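You operate a simulated robot arm through the tools that you are given. There is no shell and no other tool. Be economical: measure what you need, move in short steps, check, and stop when the job is done.

You are at the controls of a simulated two-armed robot. One attempt, no reset.

Task
Pour about 200 ml of rinse water from the jug through the funnel into the green can and cap it.
Fine: jug back where it stood; hold the can while you lift the funnel out; funnel on its stand. Set down upright: jug.

Only the result counts: the job must be done as asked and must still hold three seconds after the hand-in. Knocking over, shifting, dropping, spilling or breaking anything else fails it. Lids that push on must go on centred and level and be pressed home; caps that screw on are set level and turned clockwise until they are tight.

Robot
Two 7-joint arms with two-finger parallel grippers on one trunk, on a base that drives. Base frame: it is fixed to the floor where the robot stands at the start and does not move with it; the origin is under the middle of the robot, x ahead of it, y to its left, z up; the surface under the hand at the start is at about z = 800. Lengths are in mm, angles in rad, forces in N, time in s.
The left shoulder is at the start at [70, 163, 1220], the right one opposite. With the tool pointing down near the work surface each hand reaches from about 360 to 880 mm from the robot's upright axis, wherever it stands, measured 20 degrees to its own side. Places, roughly: bowl [250, 3750, 500]; funnel stand [900, 0, 800]; used cup [-1250, -1000, 750]. Payload 3.43 kg a hand.
The tool frame of a hand sits at the grasp point between the pads (the TCP): z along the fingers, y along the line on which they close. The tips reach 34 mm beyond it. Largest opening 128 mm; finger width 24, thickness 12; the body of the gripper, 48 by 130 mm, starts 96 mm behind the TCP.
Orientation is that of the tool frame in the base frame, as a unit quaternion [x, y, z, w]. With the fingers straight down and closing along the base's y, the tool's x points along the base's -x, its y along +y and its z along -z.

Tools
- The arms move only by the tool jog_arm. It takes "left_rows", "right_rows" or both (then of equal length, played together; a hand with none holds still); each is a list of rows, each an object of numbers (a shift or turn left out is 0, a gripper value left out holds the last): "fingers": the gripper command, from -1 (shut) to 1 (fully open), values between in proportion; "x", "y", "z": the shift along the base's x, y, z in mm; "rx", "ry", "rz": the turn, a rotation vector about the base's x, y, z in rad. In form: [{"fingers": .., "x": .., "y": .., "z": .., "rx": .., "ry": .., "rz": ..}, ...]. A call has 1 to 8 rows; each row shifts and turns the commanded pose from where the row before left it. Rows are played at 5 a second. More than 50 mm and 0.15 rad between two rows, or a gripper value outside its range, and nothing of the call is played. A pose out of reach is approached as far as the arm can. The call stops where the force on the tool passes 50 N (or 10 N more than at its start, if that is more) or the arm is blocked; 0.2 s more then pass. Each finger travels about 153 mm/s and halts on what it meets, pressing with about 38 N; the grip force reading is that of the motor and also rises with nothing between the fingers. The clock runs only during rows and for 0.2 s after the last one: add rows that do not move to give the fingers time. It gives the time, the measured TCP pose, the force on the tool (base axes), the opening and the grip force at its end, in the units of the frame above (readings bear some noise), with the torque about the TCP (base axes, N m) and any sound that the robot's microphone picked up.
- Cameras (640 x 400 px; columns grow to the right, rows downward): "scene" is now at [138.2, -27.8, 1460.6]; the picture's right is [-0.31, -0.95, 0.00], its down [-0.44, 0.14, -0.89] and it looks along [0.84, -0.27, -0.46] (base axes); focal length 214 px, centre (320, 200). "left" rides on the left gripper at [76, 11, -160] in its tool frame; the picture's right is [-0.15, 0.99, 0.00], its down [-0.88, -0.13, -0.46] and it looks along [-0.45, -0.07, 0.89] (tool axes); focal length 234 px, centre (320, 200). "right" rides on the right gripper at [76, -11, -160] in its tool frame; the picture's right is [0.15, 0.99, 0.00], its down [-0.88, 0.13, -0.46] and it looks along [-0.45, 0.07, 0.89] (tool axes); focal length 234 px, centre (320, 200). There is no depth. A picture from a camera that has moved, and an enlarged one, comes with that camera's place and axes in the base frame and with its lens.
- capture(camera): a new picture of that camera. It takes no simulated time.
- slide_trunk(by): slides the trunk up (or, below 0, down) by that many mm; the arms and the scene camera ride with it, the base frame stays. It gives what a move gives, with no picture.
- steer(legs): drives the robot by 1 to 6 legs, each [ahead, left, turn to the left] in mm, mm and rad, along the robot's own axes; the way and the turn of a leg run together, so that a leg with both is an arc; at most 1500 mm and 3.142 rad a leg. The arms and the cameras ride along, it lands a little off, and it stops where it bumps. It gives what a move gives.
- pan_tilt(pan, tilt): turns the head with the scene camera to pan (to the left, within 1.501 rad either way) and tilt (down, from -0.506 to 1.204), counted from straight ahead of the robot. It gives what a move gives.
- close_up(camera, box): a new picture of the part [left, top, right, bottom] of that camera's present view, enlarged. It takes no simulated time.
- finish_job(): hands the job in; it is judged then, once.

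Work in short steps. Places have to be worked out from the pictures, the camera data and where the tool is seen: move nearer, look again, correct. Check each grasp and each placing, and mend what went wrong. You have 120 turns and 100 pictures in all, those below and enlarged ones among them. Open the grippers and draw the arms clear of the work before you hand the job in, unless the task says otherwise; then end with one line.

The tools are called after "Request:" as name(argument=value, ...) on one line, values as JSON. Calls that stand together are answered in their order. jog_arm: Moves the arms, as the interface text tells. Its arguments: {"type":"object","properties":{"left_rows":{"type":"array","items":{"type":"object","properties":{"fingers":{"type":"number"},"x":{"type":"number"},"y":{"type":"number"},"z":{"type":"number"},"rx":{"type":"number"},"ry":{"type":"number"},"rz":{"type":"number"}}}},"right_rows":{"type":"array","items":{"type":"object","properties":{"fingers":{"type":"number"},"x":{"type":"number"},"y":{"type":"number"},"z":{"type":"number"},"rx":{"type":"number"},"ry":{"type":"number"},"rz":{"type":"number"}}}}},"required":[]} The other tools are called the same way: slide_trunk (by) slides the trunk up or down; steer (legs) drives the base; pan_tilt (pan, tilt) turns the head that bears the scene camera; capture (camera) takes a picture; close_up (camera, box) takes an enlarged picture of a part of a camera's view; finish_job () hands the job in.

At the start:

```text
clock: 0.0
left_ee_pos: [706.1, 59.8, 1324.7]
left_ee_rot: [-0.001, 1.0, 0.001, 0.0]
left_force: [-0.7, 0.3, 0.0]
left_wrist_torque: [0.01, 0.04, 0.02]
left_grip_width: 128.2
left_finger_force: 0.1
right_ee_pos: [460.5, -386.4, 1395.8]
right_ee_rot: [0.001, 1.0, 0.0, 0.0]
right_force: [-0.1, 0.4, 0.3]
right_wrist_torque: [0.01, -0.02, -0.01]
right_grip_width: 127.9
right_finger_force: 0.1
trunk travel left (down, up): [-700.0, 240.0]
robot x, y, heading: [-4.9, 1.4, 0.0]
head pan, tilt: [-0.314, 0.48]
```

scene: 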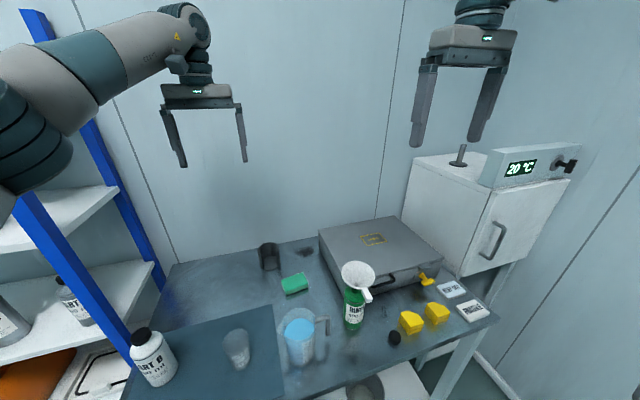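
right: 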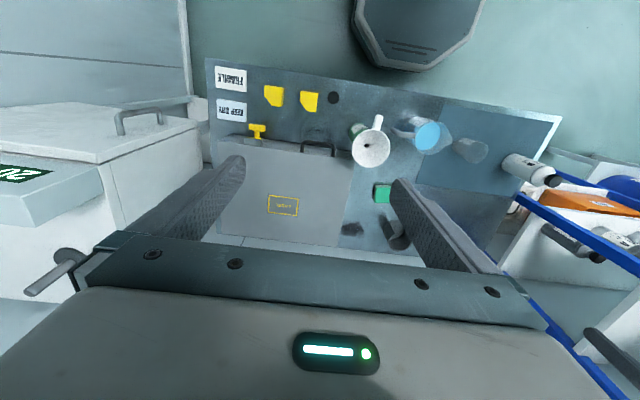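
left: 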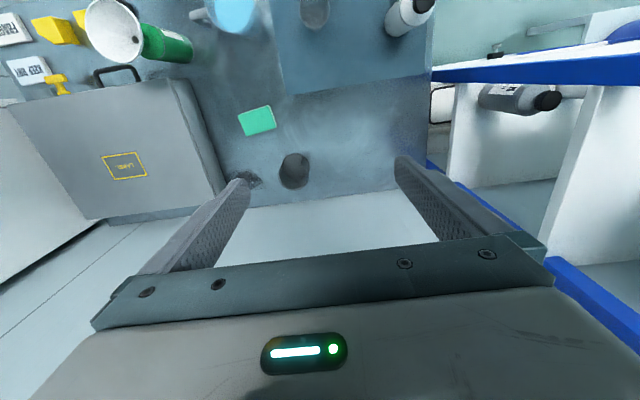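

The scene shows the jug with blue water, the green can with the funnel in it, and a dark cap near the yellow blocks. I'll zoom in on these to measure them.

Request:
close_up(camera="scene", box=[260, 240, 420, 360])

Request:
close_up(camera="scene", box=[340, 240, 500, 360])

Request:
close_up(camera="right", box=[320, 80, 520, 205])

```text
3.33 times, centred on (340, 300) of scene
camera zoom: at [138.2, -27.8, 1460.6], right [-0.31, -0.95, 0.0], down [-0.44, 0.14, -0.89], along [0.84, -0.27, -0.46], focal length 715 px, centre (253, -133)
```

zoom: 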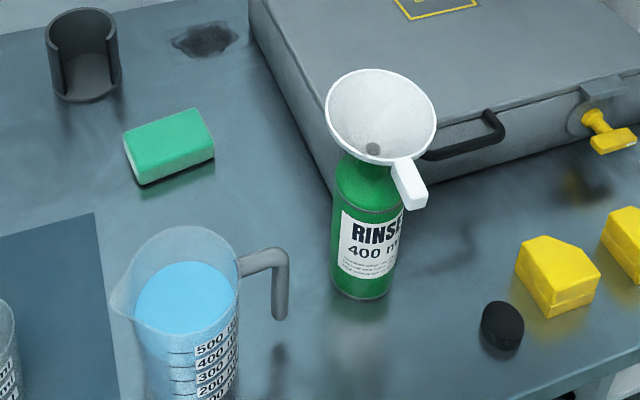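

```text
3.33 times, centred on (420, 300) of scene
camera zoom: at [138.2, -27.8, 1460.6], right [-0.31, -0.95, 0.0], down [-0.44, 0.14, -0.89], along [0.84, -0.27, -0.46], focal length 715 px, centre (-13, -133)
```

zoom: 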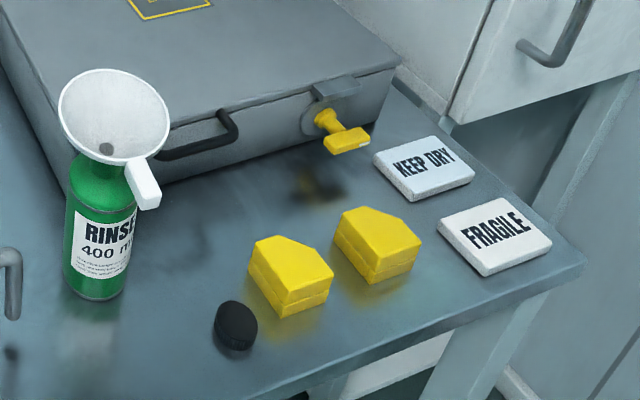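

```text
3.20 times, centred on (420, 142) of right
camera zoom: at [385.6, -397.8, 1554.8], right [-0.15, 0.99, 0.0], down [0.88, 0.13, 0.46], along [0.45, 0.07, -0.89], focal length 749 px, centre (0, 384)
```

zoom: 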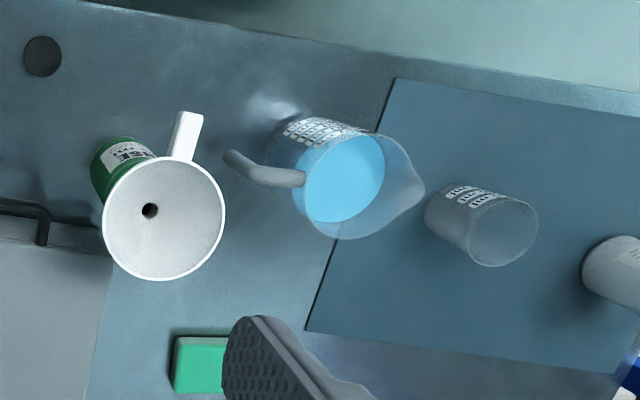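

Triangulating the scene and right views gives these places (mm):

| Item | x | y | z |
|---|---|---|---|
| Can | 503 | -255 | funnel rim about 1017 |
| Jug axis | 475 | -83 | water about 905; handle to -y, spout to +y |
| Cap | 421 | -347 | – |

I'll bring the left hand over the jug, turning it to close along x.

Request:
jog_arm(left_rows=[{"x": -29, "y": -18, "z": -15, "rz": 0.15}, {"x": -29, "y": -18, "z": -15, "rz": 0.15}, {"x": -29, "y": -18, "z": -15, "rz": 0.15}, {"x": -29, "y": -18, "z": -15, "rz": 0.15}, {"x": -29, "y": -18, "z": -15, "rz": 0.15}, {"x": -29, "y": -18, "z": -15, "rz": 0.15}, {"x": -29, "y": -18, "z": -15, "rz": 0.15}, {"x": -28, "y": -18, "z": -15, "rz": 0.15}])

Request:
jog_arm(left_rows=[{"rz": 0.15}, {"rz": 0.15}, {"rz": 0.071}, {}])

Request:
capture(camera="left")

Request:
capture(camera="scene")

```text
clock: 1.8
left_ee_pos: [473.2, -87.8, 1203.5]
left_ee_rot: [-0.565, 0.825, 0.001, 0.0]
left_force: [-0.7, -0.3, 0.2]
left_wrist_torque: [0.04, 0.02, -0.01]
left_grip_width: 127.8
left_finger_force: 0.1
right_ee_pos: [460.9, -387.7, 1395.9]
right_ee_rot: [0.001, 1.0, 0.0, 0.0]
right_force: [-0.2, -0.3, 0.1]
right_wrist_torque: [0.0, -0.01, 0.0]
right_grip_width: 128.1
right_finger_force: 0.1
trunk travel left (down, up): [-700.0, 240.0]
robot x, y, heading: [-0.9, -2.0, -0.002]
head pan, tilt: [-0.314, 0.48]
```

```text
clock: 2.8
left_ee_pos: [475.6, -86.2, 1203.6]
left_ee_rot: [0.708, -0.706, 0.0, 0.0]
left_force: [0.0, -0.6, 0.9]
left_wrist_torque: [0.04, 0.01, -0.02]
left_grip_width: 128.1
left_finger_force: 0.1
right_ee_pos: [460.6, -387.2, 1397.3]
right_ee_rot: [0.001, 1.0, 0.0, 0.0]
right_force: [0.3, 0.9, -0.2]
right_wrist_torque: [-0.02, 0.03, 0.0]
right_grip_width: 127.9
right_finger_force: 0.0
trunk travel left (down, up): [-700.0, 240.0]
robot x, y, heading: [2.8, 1.8, 0.003]
head pan, tilt: [-0.314, 0.48]
```

```text
93 pictures are left
camera left: at [464.3, -160.6, 1363.3], right [-0.99, 0.14, 0.0], down [0.13, 0.88, 0.46], along [0.07, 0.45, -0.89], focal length 234 px, centre (320, 200)
```

left: 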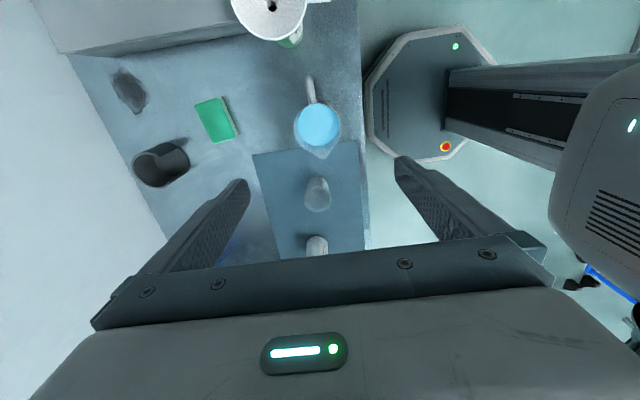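

```text
92 pictures are left
camera scene: at [138.1, -27.9, 1460.7], right [-0.31, -0.95, 0.0], down [-0.44, 0.14, -0.89], along [0.84, -0.27, -0.46], focal length 214 px, centre (320, 200)
```

scene: 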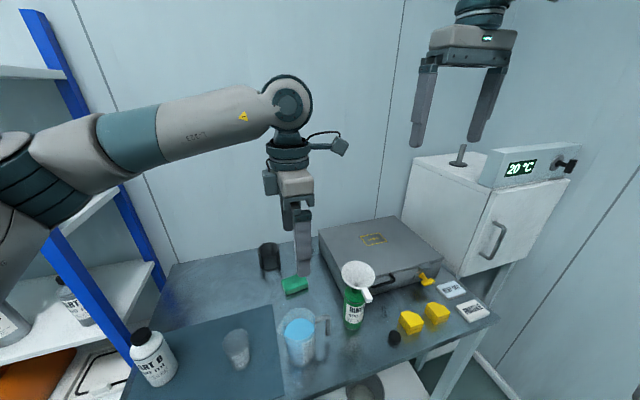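

The jug axis comes out at about (479, -84) with handle and spout along y. I'll zoom in to get its rim and spout dimensions.

Request:
close_up(camera="left", box=[240, 60, 400, 160])

Request:
close_up(camera="scene", box=[250, 290, 410, 390])

```text
4.00 times, centred on (320, 110) of left
camera zoom: at [464.3, -160.6, 1363.3], right [-0.99, 0.14, 0.0], down [0.13, 0.88, 0.46], along [0.07, 0.45, -0.89], focal length 937 px, centre (320, 560)
```

zoom: 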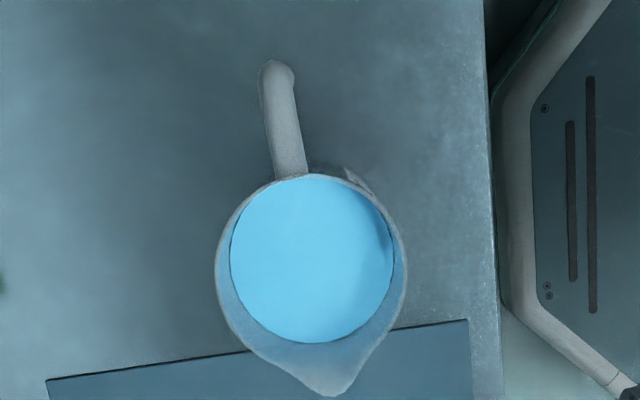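

```text
4.00 times, centred on (330, 340) of scene
camera zoom: at [138.1, -27.9, 1460.7], right [-0.31, -0.95, 0.0], down [-0.44, 0.14, -0.89], along [0.84, -0.27, -0.46], focal length 858 px, centre (280, -360)
```

zoom: 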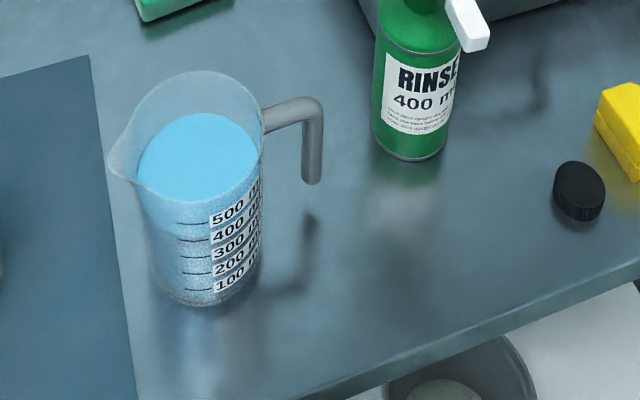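

I need the starting water level, so I'll zoom in more on the scale marks.

Request:
close_up(camera="scene", box=[274, 304, 338, 370])

```text
6.06 times, centred on (306, 337) of scene
camera zoom: at [138.1, -27.9, 1460.7], right [-0.31, -0.95, 0.0], down [-0.44, 0.14, -0.89], along [0.84, -0.27, -0.46], focal length 1300 px, centre (405, -630)
```

zoom: 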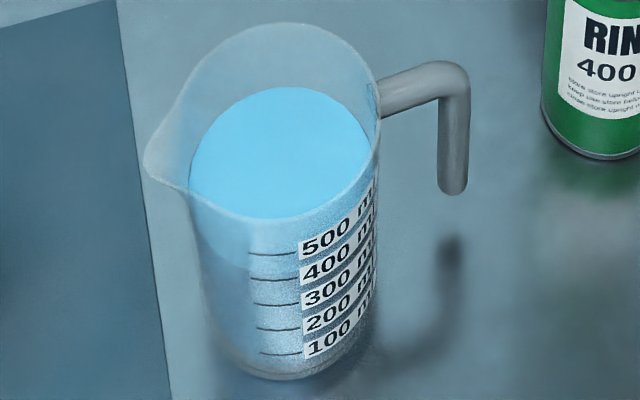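

The rim is at about z 932 and the spout tip about 56 mm out toward +y. The water is at about 500 ml. I'll descend around the jug with the left hand and move the right hand aside.

Request:
jog_arm(left_rows=[{"x": 2, "z": -48}, {"z": -48}, {"z": -48}, {"z": -48}, {"z": -46}, {}], right_rows=[{"y": -30}, {"y": -30}, {"y": -30}, {"y": -30}, {"y": -30}, {}])

Request:
capture(camera="left")

Request:
capture(camera="scene")

```text
clock: 4.2
left_ee_pos: [476.2, -84.2, 966.6]
left_ee_rot: [0.707, -0.707, 0.0, 0.0]
left_force: [0.5, -0.5, -1.1]
left_wrist_torque: [-0.02, 0.03, 0.0]
left_grip_width: 127.9
left_finger_force: 0.1
right_ee_pos: [456.5, -534.1, 1395.2]
right_ee_rot: [0.001, 1.0, -0.001, 0.001]
right_force: [-0.3, -0.4, -0.8]
right_wrist_torque: [-0.02, 0.01, 0.0]
right_grip_width: 128.1
right_finger_force: 0.2
trunk travel left (down, up): [-700.0, 240.0]
robot x, y, heading: [-0.6, -1.5, -0.001]
head pan, tilt: [-0.314, 0.48]
```

```text
88 pictures are left
camera left: at [465.4, -159.9, 1126.0], right [-0.99, 0.15, 0.0], down [0.13, 0.88, 0.46], along [0.07, 0.45, -0.89], focal length 234 px, centre (320, 200)
```

left: 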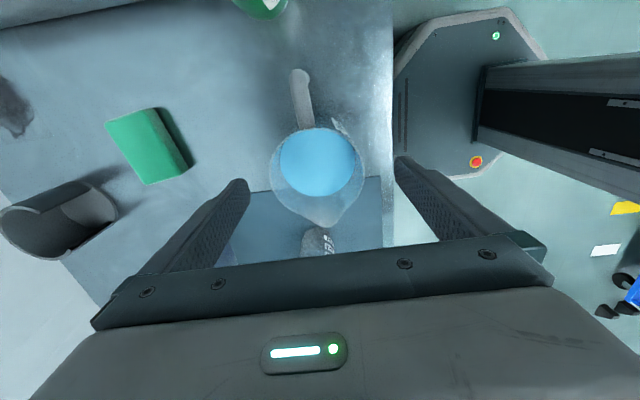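

```text
87 pictures are left
camera scene: at [137.6, -27.4, 1460.7], right [-0.31, -0.95, 0.0], down [-0.44, 0.14, -0.89], along [0.84, -0.27, -0.46], focal length 214 px, centre (320, 200)
```

scene: 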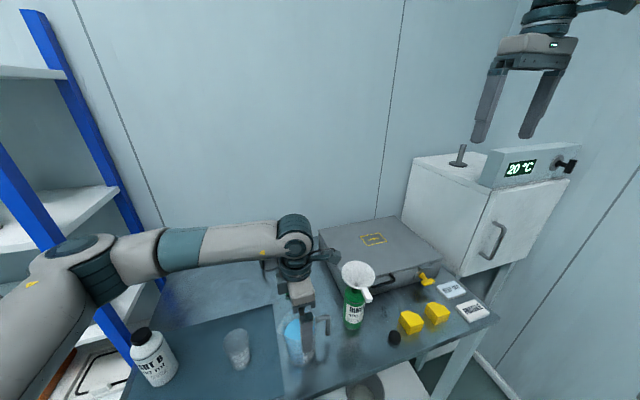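

The jug sits centred between the fingers in x. I'll lower to TCP z about 875 and close gradually.

Request:
jog_arm(left_rows=[{"x": 1, "y": -2, "z": -45}, {"z": -46}, {}, {}])

Request:
jog_arm(left_rows=[{"fingers": 0.5}, {"fingers": 0.3}, {"fingers": 0.1}, {"fingers": 0}, {"fingers": -0.2}, {"fingers": -0.2}])

Request:
close_up(camera="scene", box=[250, 290, 410, 390])

```text
clock: 5.2
left_ee_pos: [480.1, -90.9, 876.2]
left_ee_rot: [0.707, -0.707, 0.0, 0.0]
left_force: [-0.7, 0.1, 1.1]
left_wrist_torque: [0.03, -0.01, 0.02]
left_grip_width: 128.1
left_finger_force: 0.1
right_ee_pos: [459.3, -534.9, 1395.1]
right_ee_rot: [0.001, 1.0, 0.0, 0.0]
right_force: [0.8, 0.1, -0.2]
right_wrist_torque: [0.02, 0.0, -0.02]
right_grip_width: 128.1
right_finger_force: 0.1
trunk travel left (down, up): [-700.0, 240.0]
robot x, y, heading: [-1.1, -2.8, -0.002]
head pan, tilt: [-0.314, 0.48]
```

```text
clock: 6.6
left_ee_pos: [479.8, -91.0, 876.2]
left_ee_rot: [0.708, -0.706, -0.001, 0.0]
left_force: [2.8, -0.3, 3.2]
left_wrist_torque: [0.01, 0.05, 0.04]
left_grip_width: 83.8
left_finger_force: 38.1
right_ee_pos: [456.2, -534.8, 1394.3]
right_ee_rot: [0.0, 1.0, -0.001, 0.0]
right_force: [0.1, 0.2, -1.2]
right_wrist_torque: [-0.02, -0.04, 0.01]
right_grip_width: 128.2
right_finger_force: 0.0
trunk travel left (down, up): [-700.0, 240.0]
robot x, y, heading: [-1.5, -2.0, -0.0]
head pan, tilt: [-0.314, 0.48]
```

```text
4.00 times, centred on (330, 340) of scene
camera zoom: at [138.2, -27.9, 1460.7], right [-0.31, -0.95, 0.0], down [-0.44, 0.14, -0.89], along [0.84, -0.27, -0.46], focal length 858 px, centre (280, -360)
```

zoom: 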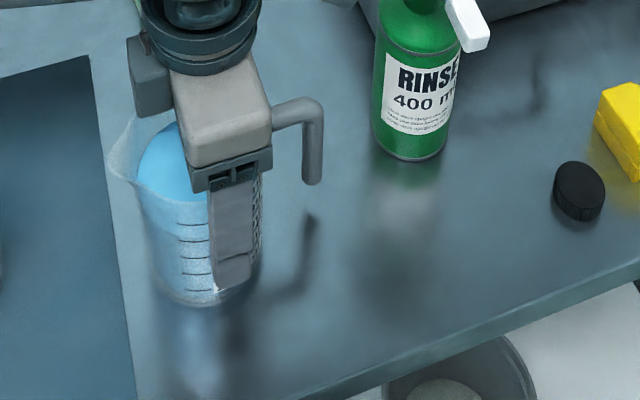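

The grip is firm at 83.8 mm. I'll check with the left camera how the pads sit on the jug in y.

Request:
capture(camera="left")

```text
85 pictures are left
camera left: at [468.5, -166.6, 1035.5], right [-0.99, 0.15, 0.0], down [0.13, 0.88, 0.46], along [0.07, 0.45, -0.89], focal length 234 px, centre (320, 200)
```

left: 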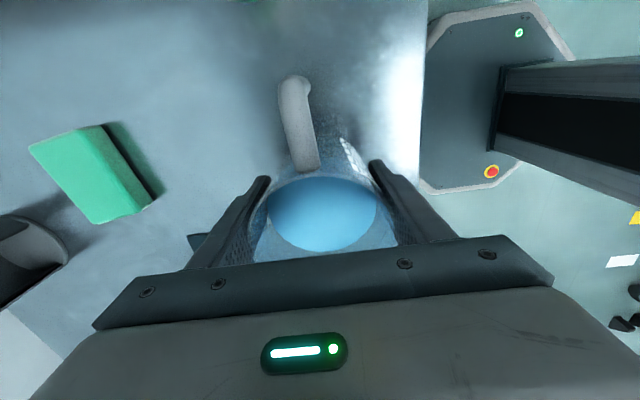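

The axis is within about 5 mm of the TCP, so the grasp is good; the jug's home is TCP (480, -91, 876). I'll lift straight up and read the weight.

Request:
jog_arm(left_rows=[{"z": 5, "fingers": -0.4}, {"z": 25}, {"z": 40}, {"z": 45}, {"z": 45}, {"z": 45}, {"z": 40}, {"z": 10}])

Request:
jog_arm(left_rows=[{}, {}, {}])

Request:
capture(camera="scene")

```text
clock: 8.4
left_ee_pos: [477.5, -86.5, 1128.9]
left_ee_rot: [-0.707, 0.707, 0.001, 0.0]
left_force: [-0.6, 0.6, -3.9]
left_wrist_torque: [0.03, 0.02, 0.0]
left_grip_width: 83.6
left_finger_force: 38.4
right_ee_pos: [458.2, -535.4, 1395.4]
right_ee_rot: [0.002, 1.0, 0.0, 0.0]
right_force: [0.7, -0.5, 0.3]
right_wrist_torque: [0.02, 0.01, 0.03]
right_grip_width: 128.1
right_finger_force: 0.0
trunk travel left (down, up): [-700.0, 240.0]
robot x, y, heading: [1.4, 5.0, 0.003]
head pan, tilt: [-0.314, 0.48]
```

```text
clock: 9.2
left_ee_pos: [478.1, -86.6, 1129.0]
left_ee_rot: [0.707, -0.707, 0.0, 0.0]
left_force: [-0.4, -0.3, -5.6]
left_wrist_torque: [0.04, 0.0, 0.0]
left_grip_width: 83.5
left_finger_force: 37.7
right_ee_pos: [457.9, -533.9, 1394.1]
right_ee_rot: [0.001, 1.0, 0.0, 0.0]
right_force: [-0.7, -0.2, 0.4]
right_wrist_torque: [-0.03, 0.02, 0.01]
right_grip_width: 127.9
right_finger_force: 0.0
trunk travel left (down, up): [-700.0, 240.0]
robot x, y, heading: [0.8, 0.0, -0.001]
head pan, tilt: [-0.314, 0.48]
```

```text
84 pictures are left
camera scene: at [138.6, -27.9, 1460.6], right [-0.31, -0.95, 0.0], down [-0.44, 0.14, -0.89], along [0.84, -0.27, -0.46], focal length 214 px, centre (320, 200)
```

scene: 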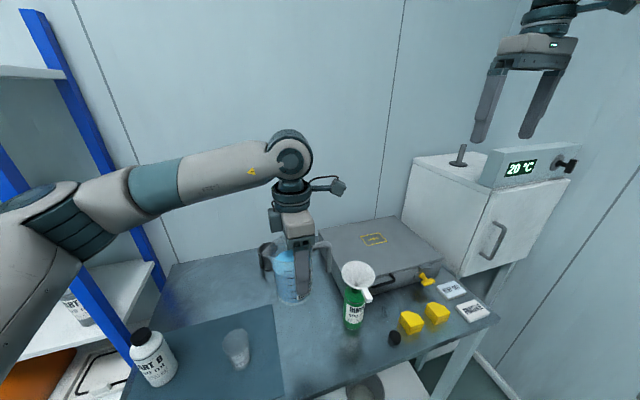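

The jug weighs about 5.6 N, which fits roughly 500 ml plus the jug. I'll carry it over the funnel to the -y side, keeping it high.

Request:
jog_arm(left_rows=[{"x": 5, "z": 10}, {"x": 10, "y": -10, "z": 10}, {"x": 10, "y": -25}, {"y": -35}, {"y": -40}, {"y": -40}, {"y": -40}, {"y": -30}])

Request:
jog_arm(left_rows=[{"y": -25}, {"y": -10}, {}, {}])

Request:
capture(camera="scene")

Request:
capture(camera="left")

```text
clock: 11.0
left_ee_pos: [504.9, -287.4, 1150.1]
left_ee_rot: [0.708, -0.707, 0.0, 0.0]
left_force: [0.7, 0.2, -4.7]
left_wrist_torque: [0.0, 0.0, -0.01]
left_grip_width: 83.7
left_finger_force: 38.3
left hand out of reach, approached as far as the arm can: row 8
right_ee_pos: [458.2, -534.2, 1394.2]
right_ee_rot: [0.001, 1.0, 0.0, 0.0]
right_force: [0.1, -0.5, 0.0]
right_wrist_torque: [-0.03, -0.01, -0.03]
right_grip_width: 128.0
right_finger_force: 0.1
trunk travel left (down, up): [-700.0, 240.0]
robot x, y, heading: [-0.1, 5.1, -0.001]
head pan, tilt: [-0.314, 0.48]
```

```text
clock: 12.0
left_ee_pos: [506.1, -288.2, 1151.7]
left_ee_rot: [0.708, -0.706, 0.0, 0.001]
left_force: [-0.2, 0.0, -5.0]
left_wrist_torque: [0.04, -0.01, 0.01]
left_grip_width: 83.4
left_finger_force: 38.5
left hand out of reach, approached as far as the arm can: row 1, 2
right_ee_pos: [457.3, -535.7, 1394.2]
right_ee_rot: [0.001, 1.0, 0.0, 0.0]
right_force: [0.0, 0.1, 0.4]
right_wrist_torque: [0.03, 0.0, 0.0]
right_grip_width: 127.8
right_finger_force: 0.0
trunk travel left (down, up): [-700.0, 240.0]
robot x, y, heading: [-1.1, -1.9, -0.0]
head pan, tilt: [-0.314, 0.48]
```

```text
83 pictures are left
camera scene: at [138.4, -28.5, 1460.6], right [-0.31, -0.95, 0.0], down [-0.44, 0.14, -0.89], along [0.84, -0.27, -0.46], focal length 214 px, centre (320, 200)
```

scene: 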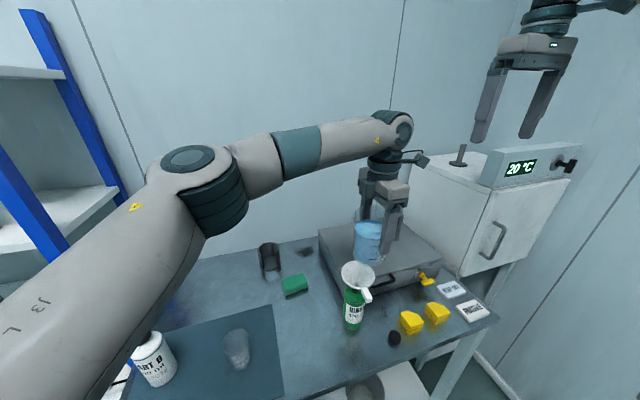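

```text
82 pictures are left
camera left: at [494.9, -363.6, 1310.0], right [-0.99, 0.15, 0.0], down [0.13, 0.88, 0.46], along [0.07, 0.45, -0.89], focal length 234 px, centre (320, 200)
```

left: 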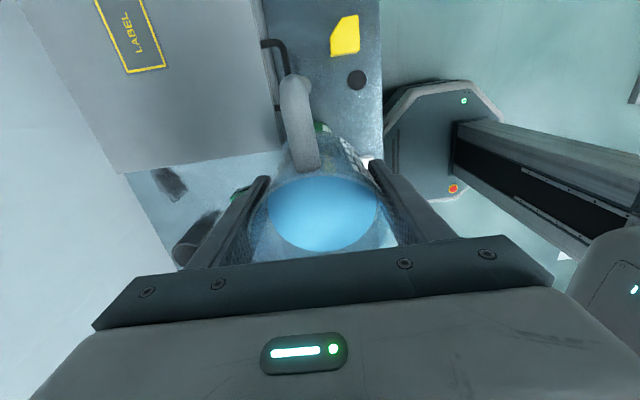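

The left arm hits its reach limit at y about -288. I'll drive the base sideways to the right by 80 mm, with the jug held high, to gain room.

Request:
steer(legs=[[0, -80, 0]])

Request:
capture(camera="scene")

```text
clock: 13.1
left_ee_pos: [505.2, -367.0, 1150.6]
left_ee_rot: [0.708, -0.707, 0.0, 0.001]
left_force: [0.1, 0.3, -5.0]
left_wrist_torque: [0.0, 0.01, -0.02]
left_grip_width: 83.4
left_finger_force: 38.1
right_ee_pos: [457.8, -614.2, 1395.9]
right_ee_rot: [0.001, 1.0, -0.001, 0.0]
right_force: [-0.1, 0.0, 0.6]
right_wrist_torque: [-0.02, 0.01, 0.0]
right_grip_width: 128.0
right_finger_force: 0.1
trunk travel left (down, up): [-700.0, 240.0]
robot x, y, heading: [-0.3, -84.5, -0.004]
head pan, tilt: [-0.314, 0.48]
```

```text
81 pictures are left
camera scene: at [138.5, -106.8, 1460.7], right [-0.31, -0.95, 0.0], down [-0.44, 0.14, -0.89], along [0.84, -0.27, -0.46], focal length 214 px, centre (320, 200)
```

scene: 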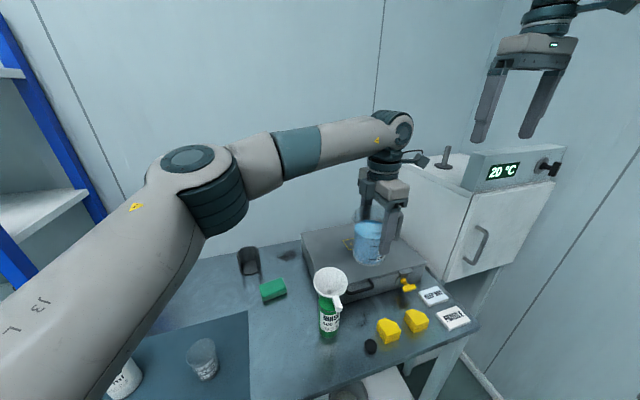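

The funnel rim rechecks at (503, -255, 1017). I'll set the TCP to about (503, -345, 1085) and tilt in small steps.

Request:
jog_arm(left_rows=[{"x": -1, "y": 10, "z": -15}, {"x": -1, "y": 12, "z": -25}, {"z": -25}, {}])

Request:
jog_arm(left_rows=[{"rx": -0.08}, {"rx": -0.08}, {"rx": -0.08}, {"rx": -0.06}, {}, {}])

Request:
capture(camera="scene")

Request:
capture(camera="left")

```text
clock: 14.1
left_ee_pos: [503.5, -344.2, 1085.6]
left_ee_rot: [0.708, -0.706, -0.001, -0.001]
left_force: [-0.7, 0.5, -4.5]
left_wrist_torque: [-0.01, 0.0, 0.01]
left_grip_width: 83.4
left_finger_force: 37.9
right_ee_pos: [457.5, -616.4, 1394.3]
right_ee_rot: [0.001, 1.0, -0.001, 0.0]
right_force: [1.1, 0.3, -0.1]
right_wrist_torque: [-0.02, 0.01, 0.01]
right_grip_width: 128.2
right_finger_force: 0.0
trunk travel left (down, up): [-700.0, 240.0]
robot x, y, heading: [1.2, -82.8, -0.004]
head pan, tilt: [-0.314, 0.48]
```

```text
clock: 15.5
left_ee_pos: [501.6, -346.3, 1086.5]
left_ee_rot: [-0.699, 0.699, -0.106, -0.106]
left_force: [-1.8, -5.5, 17.2]
left_wrist_torque: [0.05, 0.21, 0.05]
left_grip_width: 83.1
left_finger_force: 37.9
right_ee_pos: [454.4, -615.9, 1394.9]
right_ee_rot: [0.001, 1.0, -0.001, 0.001]
right_force: [-0.8, -0.3, 0.0]
right_wrist_torque: [-0.05, 0.01, 0.03]
right_grip_width: 128.2
right_finger_force: 0.0
trunk travel left (down, up): [-700.0, 240.0]
robot x, y, heading: [-1.1, -79.9, -0.006]
head pan, tilt: [-0.314, 0.48]
```

```text
80 pictures are left
camera scene: at [136.0, -109.5, 1460.9], right [-0.31, -0.95, 0.0], down [-0.44, 0.14, -0.89], along [0.84, -0.27, -0.46], focal length 214 px, centre (320, 200)
```

scene: 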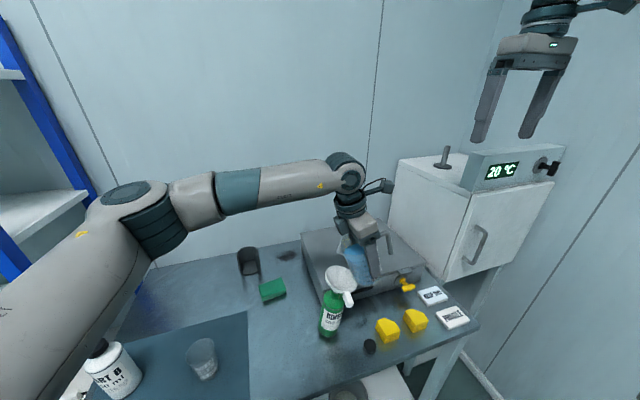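

```text
79 pictures are left
camera left: at [490.2, -371.2, 1261.4], right [-0.99, 0.14, -0.04], down [0.13, 0.98, 0.17], along [0.07, 0.17, -0.98], focal length 234 px, centre (320, 200)
```

left: 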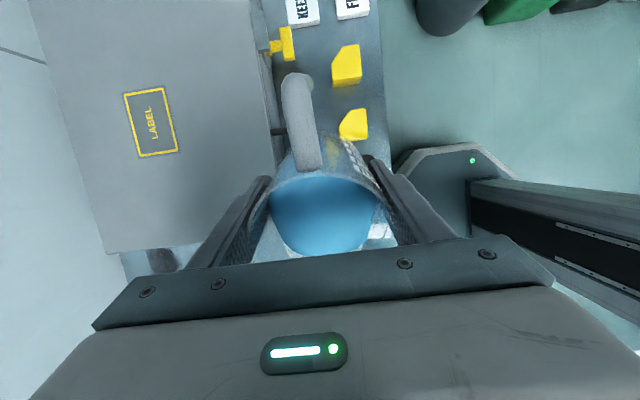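

The 17 N upward force means something is touching. I'll zoom in before moving.

Request:
close_up(camera="scene", box=[290, 220, 418, 345])

```text
3.20 times, centred on (354, 282) of scene
camera zoom: at [136.0, -109.5, 1460.9], right [-0.31, -0.95, 0.0], down [-0.44, 0.14, -0.89], along [0.84, -0.27, -0.46], focal length 686 px, centre (211, -64)
```

zoom: 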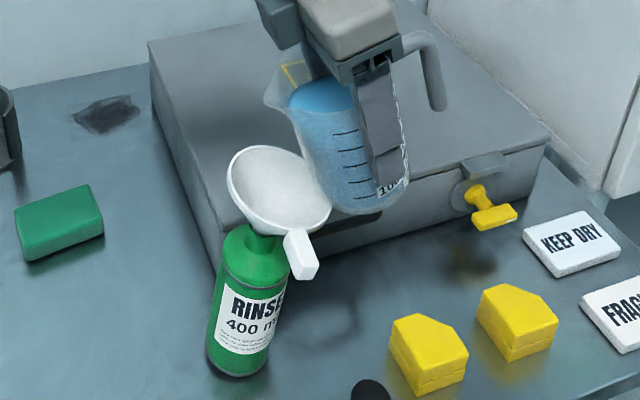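

The jug's lower edge is pressing down on the funnel rim, and the upward push on the tool agrees. I'll lift straight up gently so the can can settle.

Request:
jog_arm(left_rows=[{"z": 6}, {"z": 8}, {"z": 10}, {"z": 15}, {"z": 20}, {}])

Request:
close_up(camera="scene", box=[290, 220, 418, 345])

```text
clock: 16.9
left_ee_pos: [505.2, -347.6, 1144.2]
left_ee_rot: [0.699, -0.699, 0.104, 0.106]
left_force: [0.2, -0.2, -4.7]
left_wrist_torque: [0.04, -0.01, 0.0]
left_grip_width: 83.2
left_finger_force: 37.5
right_ee_pos: [458.2, -616.8, 1394.4]
right_ee_rot: [0.0, 1.0, 0.0, 0.001]
right_force: [0.4, 0.6, 0.5]
right_wrist_torque: [0.03, -0.02, -0.04]
right_grip_width: 128.0
right_finger_force: 0.1
trunk travel left (down, up): [-700.0, 240.0]
robot x, y, heading: [2.1, -82.9, 0.002]
head pan, tilt: [-0.314, 0.48]
```

```text
3.20 times, centred on (354, 282) of scene
camera zoom: at [138.7, -109.6, 1460.6], right [-0.31, -0.95, 0.0], down [-0.44, 0.14, -0.89], along [0.84, -0.27, -0.46], focal length 686 px, centre (211, -64)
```

zoom: 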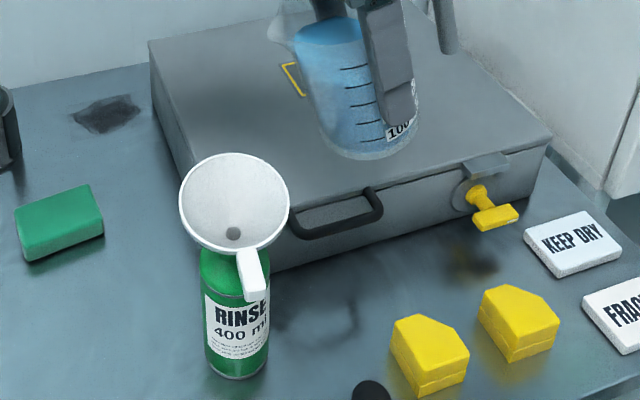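

The can is upright again with the funnel seated at about (503, -249). I'll tilt further up here, just short of pouring, then descend with the jug's base swung well clear.

Request:
jog_arm(left_rows=[{"y": -3, "rx": -0.06}, {"rx": -0.04}, {"z": -20}, {"z": -25}, {"z": -12}, {}, {}])

Request:
close_up(camera="scene", box=[290, 220, 418, 345])

Request:
capture(camera="left")

```text
clock: 18.5
left_ee_pos: [502.7, -352.7, 1087.3]
left_ee_rot: [0.694, -0.693, 0.139, 0.141]
left_force: [-0.5, -0.6, -4.6]
left_wrist_torque: [0.04, -0.02, 0.02]
left_grip_width: 83.0
left_finger_force: 37.8
right_ee_pos: [457.9, -615.6, 1394.4]
right_ee_rot: [0.001, 1.0, 0.0, 0.0]
right_force: [0.4, 0.3, -0.6]
right_wrist_torque: [-0.04, -0.02, -0.04]
right_grip_width: 128.1
right_finger_force: 0.1
trunk travel left (down, up): [-700.0, 240.0]
robot x, y, heading: [0.5, -79.3, 0.003]
head pan, tilt: [-0.314, 0.48]
```

```text
3.20 times, centred on (354, 282) of scene
camera zoom: at [138.7, -109.4, 1460.6], right [-0.31, -0.95, 0.0], down [-0.44, 0.14, -0.89], along [0.84, -0.27, -0.46], focal length 686 px, centre (211, -64)
```

zoom: 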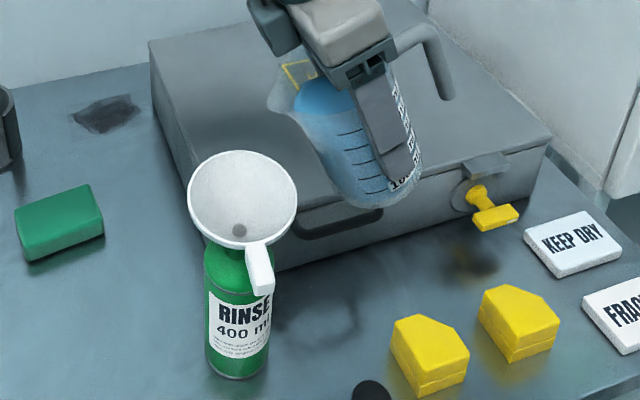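

```text
75 pictures are left
camera left: at [492.9, -359.3, 1263.7], right [-0.99, 0.13, -0.06], down [0.13, 0.99, 0.08], along [0.07, 0.07, -1.0], focal length 234 px, centre (320, 200)
```

left: 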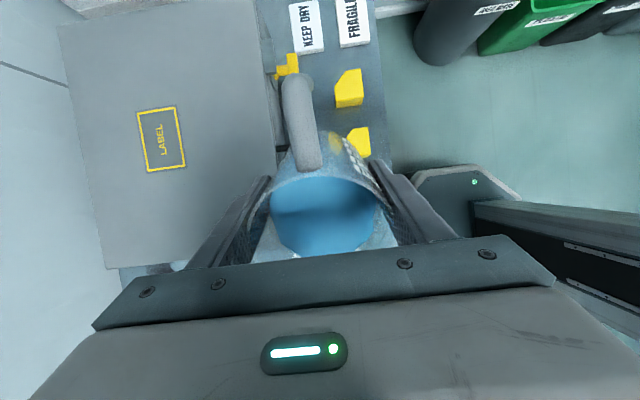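

The lip is about 24 mm inside the rim on its -y side and about 95 mm above it. I'll shift +6 mm in y, lower a little, and begin tilting in small steps while watching the weight and pictures.

Request:
jog_arm(left_rows=[{"y": 6, "z": -6}, {"rx": -0.03}, {"rx": -0.03}, {}, {}])

Request:
close_up(camera="scene", box=[290, 220, 418, 345])

```text
clock: 19.7
left_ee_pos: [502.1, -345.2, 1082.1]
left_ee_rot: [0.689, -0.688, 0.161, 0.162]
left_force: [0.4, 0.4, -3.9]
left_wrist_torque: [0.05, -0.03, 0.0]
left_grip_width: 83.0
left_finger_force: 38.3
right_ee_pos: [456.7, -617.1, 1394.6]
right_ee_rot: [0.0, 1.0, 0.0, 0.0]
right_force: [0.7, 0.7, 0.1]
right_wrist_torque: [0.0, -0.03, 0.02]
right_grip_width: 128.1
right_finger_force: 0.0
trunk travel left (down, up): [-700.0, 240.0]
robot x, y, heading: [0.3, -84.0, 0.001]
head pan, tilt: [-0.314, 0.48]
```

```text
3.20 times, centred on (354, 282) of scene
camera zoom: at [138.5, -109.6, 1460.6], right [-0.31, -0.95, 0.0], down [-0.44, 0.14, -0.89], along [0.84, -0.27, -0.46], focal length 686 px, centre (211, -64)
```

zoom: 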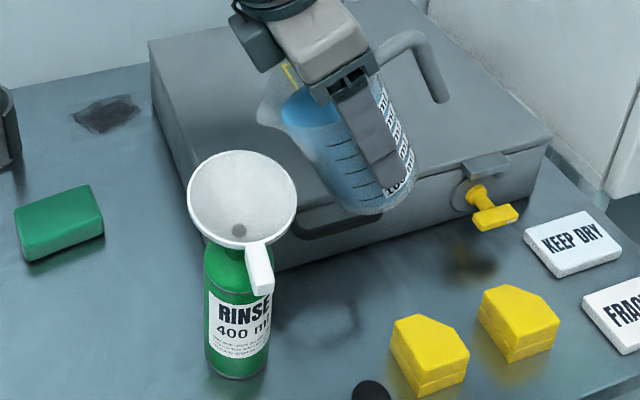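

It isn't pouring yet. I'll tilt on in small steps.

Request:
jog_arm(left_rows=[{"rx": -0.03}, {"rx": -0.03}, {}, {}, {}])

Request:
close_up(camera="scene", box=[290, 220, 418, 345])

```text
clock: 20.9
left_ee_pos: [503.2, -344.8, 1082.0]
left_ee_rot: [0.684, -0.683, 0.181, 0.182]
left_force: [0.3, 0.1, -5.4]
left_wrist_torque: [0.05, -0.01, 0.04]
left_grip_width: 83.1
left_finger_force: 38.2
right_ee_pos: [457.6, -617.1, 1394.9]
right_ee_rot: [0.002, 1.0, 0.0, 0.0]
right_force: [-0.1, -0.1, 0.8]
right_wrist_torque: [0.0, -0.03, -0.01]
right_grip_width: 128.0
right_finger_force: 0.1
trunk travel left (down, up): [-700.0, 240.0]
robot x, y, heading: [3.7, -78.1, -0.0]
head pan, tilt: [-0.314, 0.48]
```

```text
3.20 times, centred on (354, 282) of scene
camera zoom: at [138.5, -109.5, 1460.6], right [-0.31, -0.95, 0.0], down [-0.44, 0.14, -0.89], along [0.84, -0.27, -0.46], focal length 686 px, centre (211, -64)
```

zoom: 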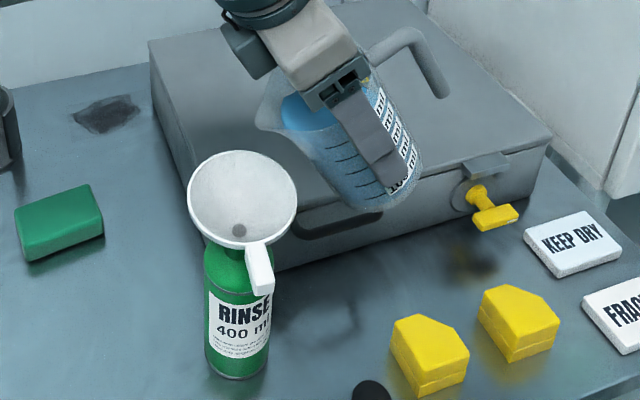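

There's still no stream at about 0.52 rad. I'll continue in small steps.

Request:
jog_arm(left_rows=[{"rx": -0.03}, {"rx": -0.02}, {}, {}, {}])

Request:
close_up(camera="scene", box=[290, 220, 418, 345])

```text
clock: 22.1
left_ee_pos: [503.2, -344.4, 1081.8]
left_ee_rot: [0.679, -0.678, 0.198, 0.199]
left_force: [0.7, 1.0, -5.6]
left_wrist_torque: [0.06, 0.01, 0.0]
left_grip_width: 83.1
left_finger_force: 37.8
right_ee_pos: [456.7, -617.2, 1393.8]
right_ee_rot: [0.002, 1.0, 0.0, 0.0]
right_force: [0.9, 0.6, -2.2]
right_wrist_torque: [-0.02, 0.01, 0.01]
right_grip_width: 128.1
right_finger_force: 0.1
trunk travel left (down, up): [-700.0, 240.0]
robot x, y, heading: [-1.4, -84.6, -0.002]
head pan, tilt: [-0.314, 0.48]
```

```text
3.20 times, centred on (354, 282) of scene
camera zoom: at [138.5, -109.6, 1460.6], right [-0.31, -0.95, 0.0], down [-0.44, 0.14, -0.89], along [0.84, -0.27, -0.46], focal length 686 px, centre (211, -64)
```

zoom: 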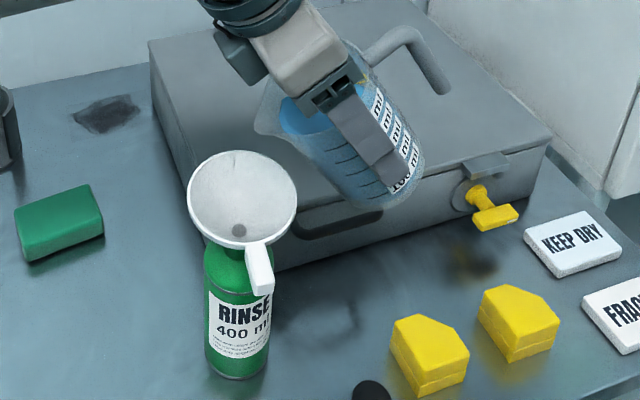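

Still not pouring at about 0.57 rad. I'll take two more small steps.

Request:
jog_arm(left_rows=[{"rx": -0.02}, {"rx": -0.02}, {"rx": -0.02}, {}, {}])

Request:
close_up(camera="scene", box=[290, 220, 418, 345])

```text
clock: 23.3
left_ee_pos: [504.2, -345.6, 1082.7]
left_ee_rot: [0.672, -0.672, 0.218, 0.22]
left_force: [-0.2, -0.2, -5.2]
left_wrist_torque: [0.08, -0.01, 0.03]
left_grip_width: 82.9
left_finger_force: 37.9
right_ee_pos: [457.7, -616.8, 1394.8]
right_ee_rot: [0.0, 1.0, 0.0, 0.001]
right_force: [-1.1, 0.6, -0.1]
right_wrist_torque: [-0.01, -0.05, 0.0]
right_grip_width: 128.0
right_finger_force: 0.0
trunk travel left (down, up): [-700.0, 240.0]
robot x, y, heading: [-1.2, -76.8, 0.001]
head pan, tilt: [-0.314, 0.48]
```

```text
3.20 times, centred on (354, 282) of scene
camera zoom: at [138.5, -109.6, 1460.6], right [-0.31, -0.95, 0.0], down [-0.44, 0.14, -0.89], along [0.84, -0.27, -0.46], focal length 686 px, centre (211, -64)
```

zoom: 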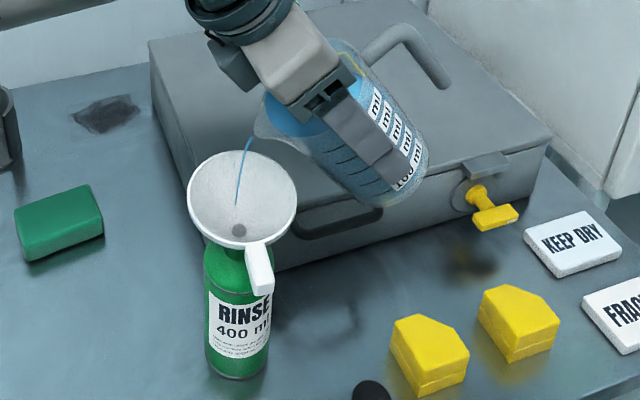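

It starts pouring at about 0.63 rad and the stream lands by the hole. I expect to need about 1.0 rad, so I'll continue in small steps, letting the flow settle each time.

Request:
jog_arm(left_rows=[{}, {"rx": -0.02}, {}, {"rx": -0.02}, {}, {"rx": -0.02}, {}, {}])

Request:
close_up(camera="scene", box=[290, 220, 418, 345])

```text
clock: 25.1
left_ee_pos: [504.1, -344.5, 1081.8]
left_ee_rot: [0.666, -0.665, 0.238, 0.24]
left_force: [-0.7, 0.7, -4.7]
left_wrist_torque: [0.04, 0.0, 0.01]
left_grip_width: 83.2
left_finger_force: 37.6
right_ee_pos: [458.7, -616.0, 1394.1]
right_ee_rot: [0.001, 1.0, 0.0, 0.0]
right_force: [0.5, -0.3, -0.2]
right_wrist_torque: [-0.02, 0.0, 0.01]
right_grip_width: 128.0
right_finger_force: 0.0
trunk travel left (down, up): [-700.0, 240.0]
robot x, y, heading: [-3.4, -79.0, -0.003]
head pan, tilt: [-0.314, 0.48]
```

```text
3.20 times, centred on (354, 282) of scene
camera zoom: at [138.5, -109.7, 1460.6], right [-0.31, -0.95, 0.0], down [-0.44, 0.14, -0.89], along [0.84, -0.27, -0.46], focal length 686 px, centre (211, -64)
```

zoom: 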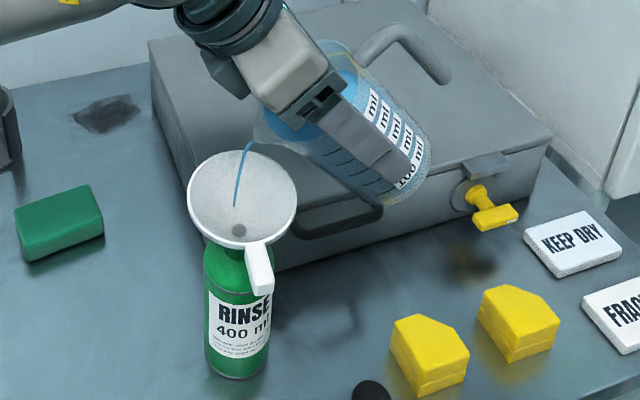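

The flow is steady and well inside the funnel. I'll tilt on to about 0.77 with waits.

Request:
jog_arm(left_rows=[{"rx": -0.02}, {}, {"rx": -0.02}, {}, {"rx": -0.02}, {}, {"rx": -0.02}, {}])

Request:
jog_arm(left_rows=[{}, {}, {}, {}, {}, {}])

Request:
close_up(camera="scene", box=[290, 220, 418, 345])

```text
clock: 26.9
left_ee_pos: [503.3, -343.6, 1082.3]
left_ee_rot: [0.656, -0.654, 0.266, 0.265]
left_force: [-0.3, -0.8, -4.9]
left_wrist_torque: [0.04, 0.01, 0.02]
left_grip_width: 83.1
left_finger_force: 38.2
right_ee_pos: [457.5, -616.7, 1393.8]
right_ee_rot: [0.001, 1.0, 0.0, 0.0]
right_force: [0.5, -0.7, -0.2]
right_wrist_torque: [0.01, -0.01, -0.02]
right_grip_width: 127.9
right_finger_force: 0.1
trunk travel left (down, up): [-700.0, 240.0]
robot x, y, heading: [1.5, -78.6, 0.001]
head pan, tilt: [-0.314, 0.48]
```

```text
clock: 28.3
left_ee_pos: [504.2, -343.9, 1081.7]
left_ee_rot: [0.656, -0.655, 0.265, 0.266]
left_force: [0.4, -0.2, -4.7]
left_wrist_torque: [0.04, -0.02, -0.01]
left_grip_width: 83.0
left_finger_force: 37.6
right_ee_pos: [457.7, -617.0, 1394.9]
right_ee_rot: [0.0, 1.0, 0.0, -0.001]
right_force: [0.2, -0.2, 0.4]
right_wrist_torque: [0.01, -0.01, -0.02]
right_grip_width: 128.0
right_finger_force: 0.0
trunk travel left (down, up): [-700.0, 240.0]
robot x, y, heading: [1.8, -78.9, -0.0]
head pan, tilt: [-0.314, 0.48]
```

```text
3.20 times, centred on (354, 282) of scene
camera zoom: at [138.5, -109.5, 1460.6], right [-0.31, -0.95, 0.0], down [-0.44, 0.14, -0.89], along [0.84, -0.27, -0.46], focal length 686 px, centre (211, -64)
```

zoom: 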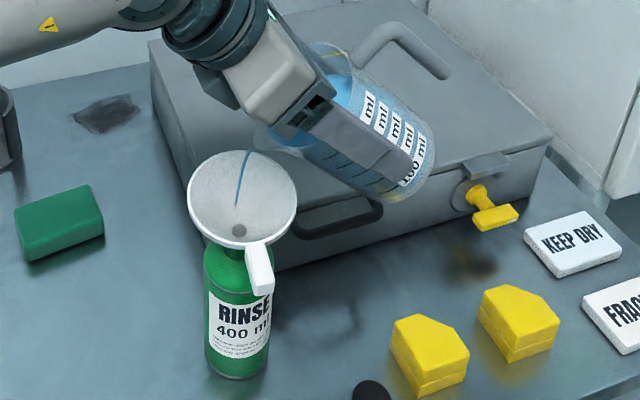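

It's still flowing. I'll hold and see whether the stream dies down at this angle.

Request:
jog_arm(left_rows=[{}, {}, {}, {}, {}, {}, {}, {}])

Request:
jog_arm(left_rows=[{}, {}, {}, {}, {}, {}, {}, {}])

Request:
close_up(camera="scene", box=[290, 220, 418, 345])

```text
clock: 30.1
left_ee_pos: [504.0, -343.1, 1081.9]
left_ee_rot: [0.656, -0.655, 0.265, 0.266]
left_force: [-1.2, 0.1, -3.9]
left_wrist_torque: [0.06, 0.0, 0.0]
left_grip_width: 83.1
left_finger_force: 38.1
right_ee_pos: [459.5, -616.3, 1394.2]
right_ee_rot: [0.0, 1.0, 0.0, 0.001]
right_force: [-0.2, 0.3, -0.2]
right_wrist_torque: [-0.01, -0.03, 0.01]
right_grip_width: 128.0
right_finger_force: 0.0
trunk travel left (down, up): [-700.0, 240.0]
robot x, y, heading: [1.6, -79.1, -0.0]
head pan, tilt: [-0.314, 0.48]
```

```text
clock: 31.9
left_ee_pos: [503.2, -343.9, 1082.0]
left_ee_rot: [0.655, -0.655, 0.265, 0.266]
left_force: [-0.1, 0.0, -4.7]
left_wrist_torque: [0.04, -0.01, 0.01]
left_grip_width: 83.3
left_finger_force: 38.1
right_ee_pos: [457.3, -616.5, 1394.1]
right_ee_rot: [0.001, 1.0, 0.001, -0.001]
right_force: [0.1, -0.7, 0.9]
right_wrist_torque: [-0.02, -0.03, 0.03]
right_grip_width: 127.8
right_finger_force: 0.0
trunk travel left (down, up): [-700.0, 240.0]
robot x, y, heading: [1.4, -81.8, 0.001]
head pan, tilt: [-0.314, 0.48]
```

```text
3.20 times, centred on (354, 282) of scene
camera zoom: at [138.5, -109.5, 1460.6], right [-0.31, -0.95, 0.0], down [-0.44, 0.14, -0.89], along [0.84, -0.27, -0.46], focal length 686 px, centre (211, -64)
```

zoom: 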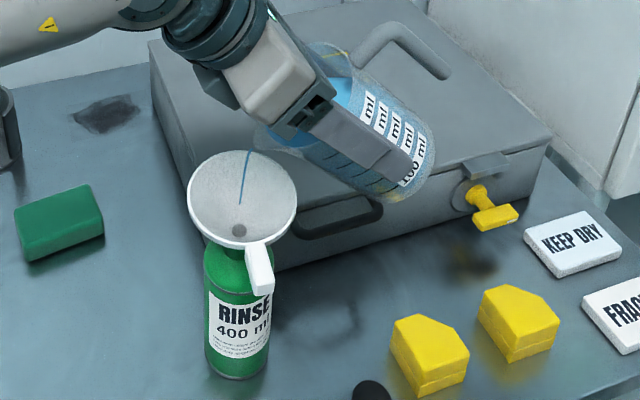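

The stream has stopped, so I judge about 50–70 ml has gone at 0.77. I'll go on to about 0.89, still slowly.

Request:
jog_arm(left_rows=[{"rx": -0.02}, {}, {"rx": -0.02}, {}, {"rx": -0.02}, {}, {"rx": -0.02}, {}])

Request:
jog_arm(left_rows=[{"rx": -0.02}, {}, {"rx": -0.02}, {}, {}, {}, {}, {}])

Request:
close_up(camera="scene", box=[290, 220, 418, 345])

```text
clock: 33.7
left_ee_pos: [503.5, -343.0, 1082.0]
left_ee_rot: [0.644, -0.644, 0.292, 0.292]
left_force: [0.4, -0.9, -4.4]
left_wrist_torque: [0.07, 0.03, 0.01]
left_grip_width: 83.2
left_finger_force: 37.6
right_ee_pos: [458.3, -617.1, 1394.2]
right_ee_rot: [0.001, 1.0, 0.0, 0.0]
right_force: [0.7, -0.2, -0.2]
right_wrist_torque: [0.0, 0.01, 0.0]
right_grip_width: 128.1
right_finger_force: 0.2
trunk travel left (down, up): [-700.0, 240.0]
robot x, y, heading: [1.1, -80.3, -0.003]
head pan, tilt: [-0.314, 0.48]
```

```text
clock: 35.5
left_ee_pos: [502.7, -342.8, 1081.9]
left_ee_rot: [0.638, -0.638, 0.304, 0.305]
left_force: [0.2, -0.3, -3.0]
left_wrist_torque: [0.07, 0.0, 0.01]
left_grip_width: 83.2
left_finger_force: 37.7
right_ee_pos: [458.0, -617.3, 1394.7]
right_ee_rot: [0.0, 1.0, 0.0, -0.001]
right_force: [-0.3, -0.8, -1.0]
right_wrist_torque: [-0.01, 0.0, -0.02]
right_grip_width: 128.1
right_finger_force: 0.0
trunk travel left (down, up): [-700.0, 240.0]
robot x, y, heading: [-2.8, -79.0, 0.003]
head pan, tilt: [-0.314, 0.48]
```

```text
3.20 times, centred on (354, 282) of scene
camera zoom: at [138.4, -109.5, 1460.6], right [-0.31, -0.95, 0.0], down [-0.44, 0.14, -0.89], along [0.84, -0.27, -0.46], focal length 686 px, centre (211, -64)
```

zoom: 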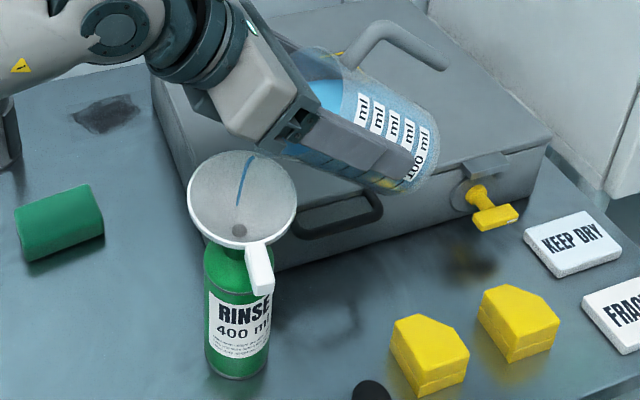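

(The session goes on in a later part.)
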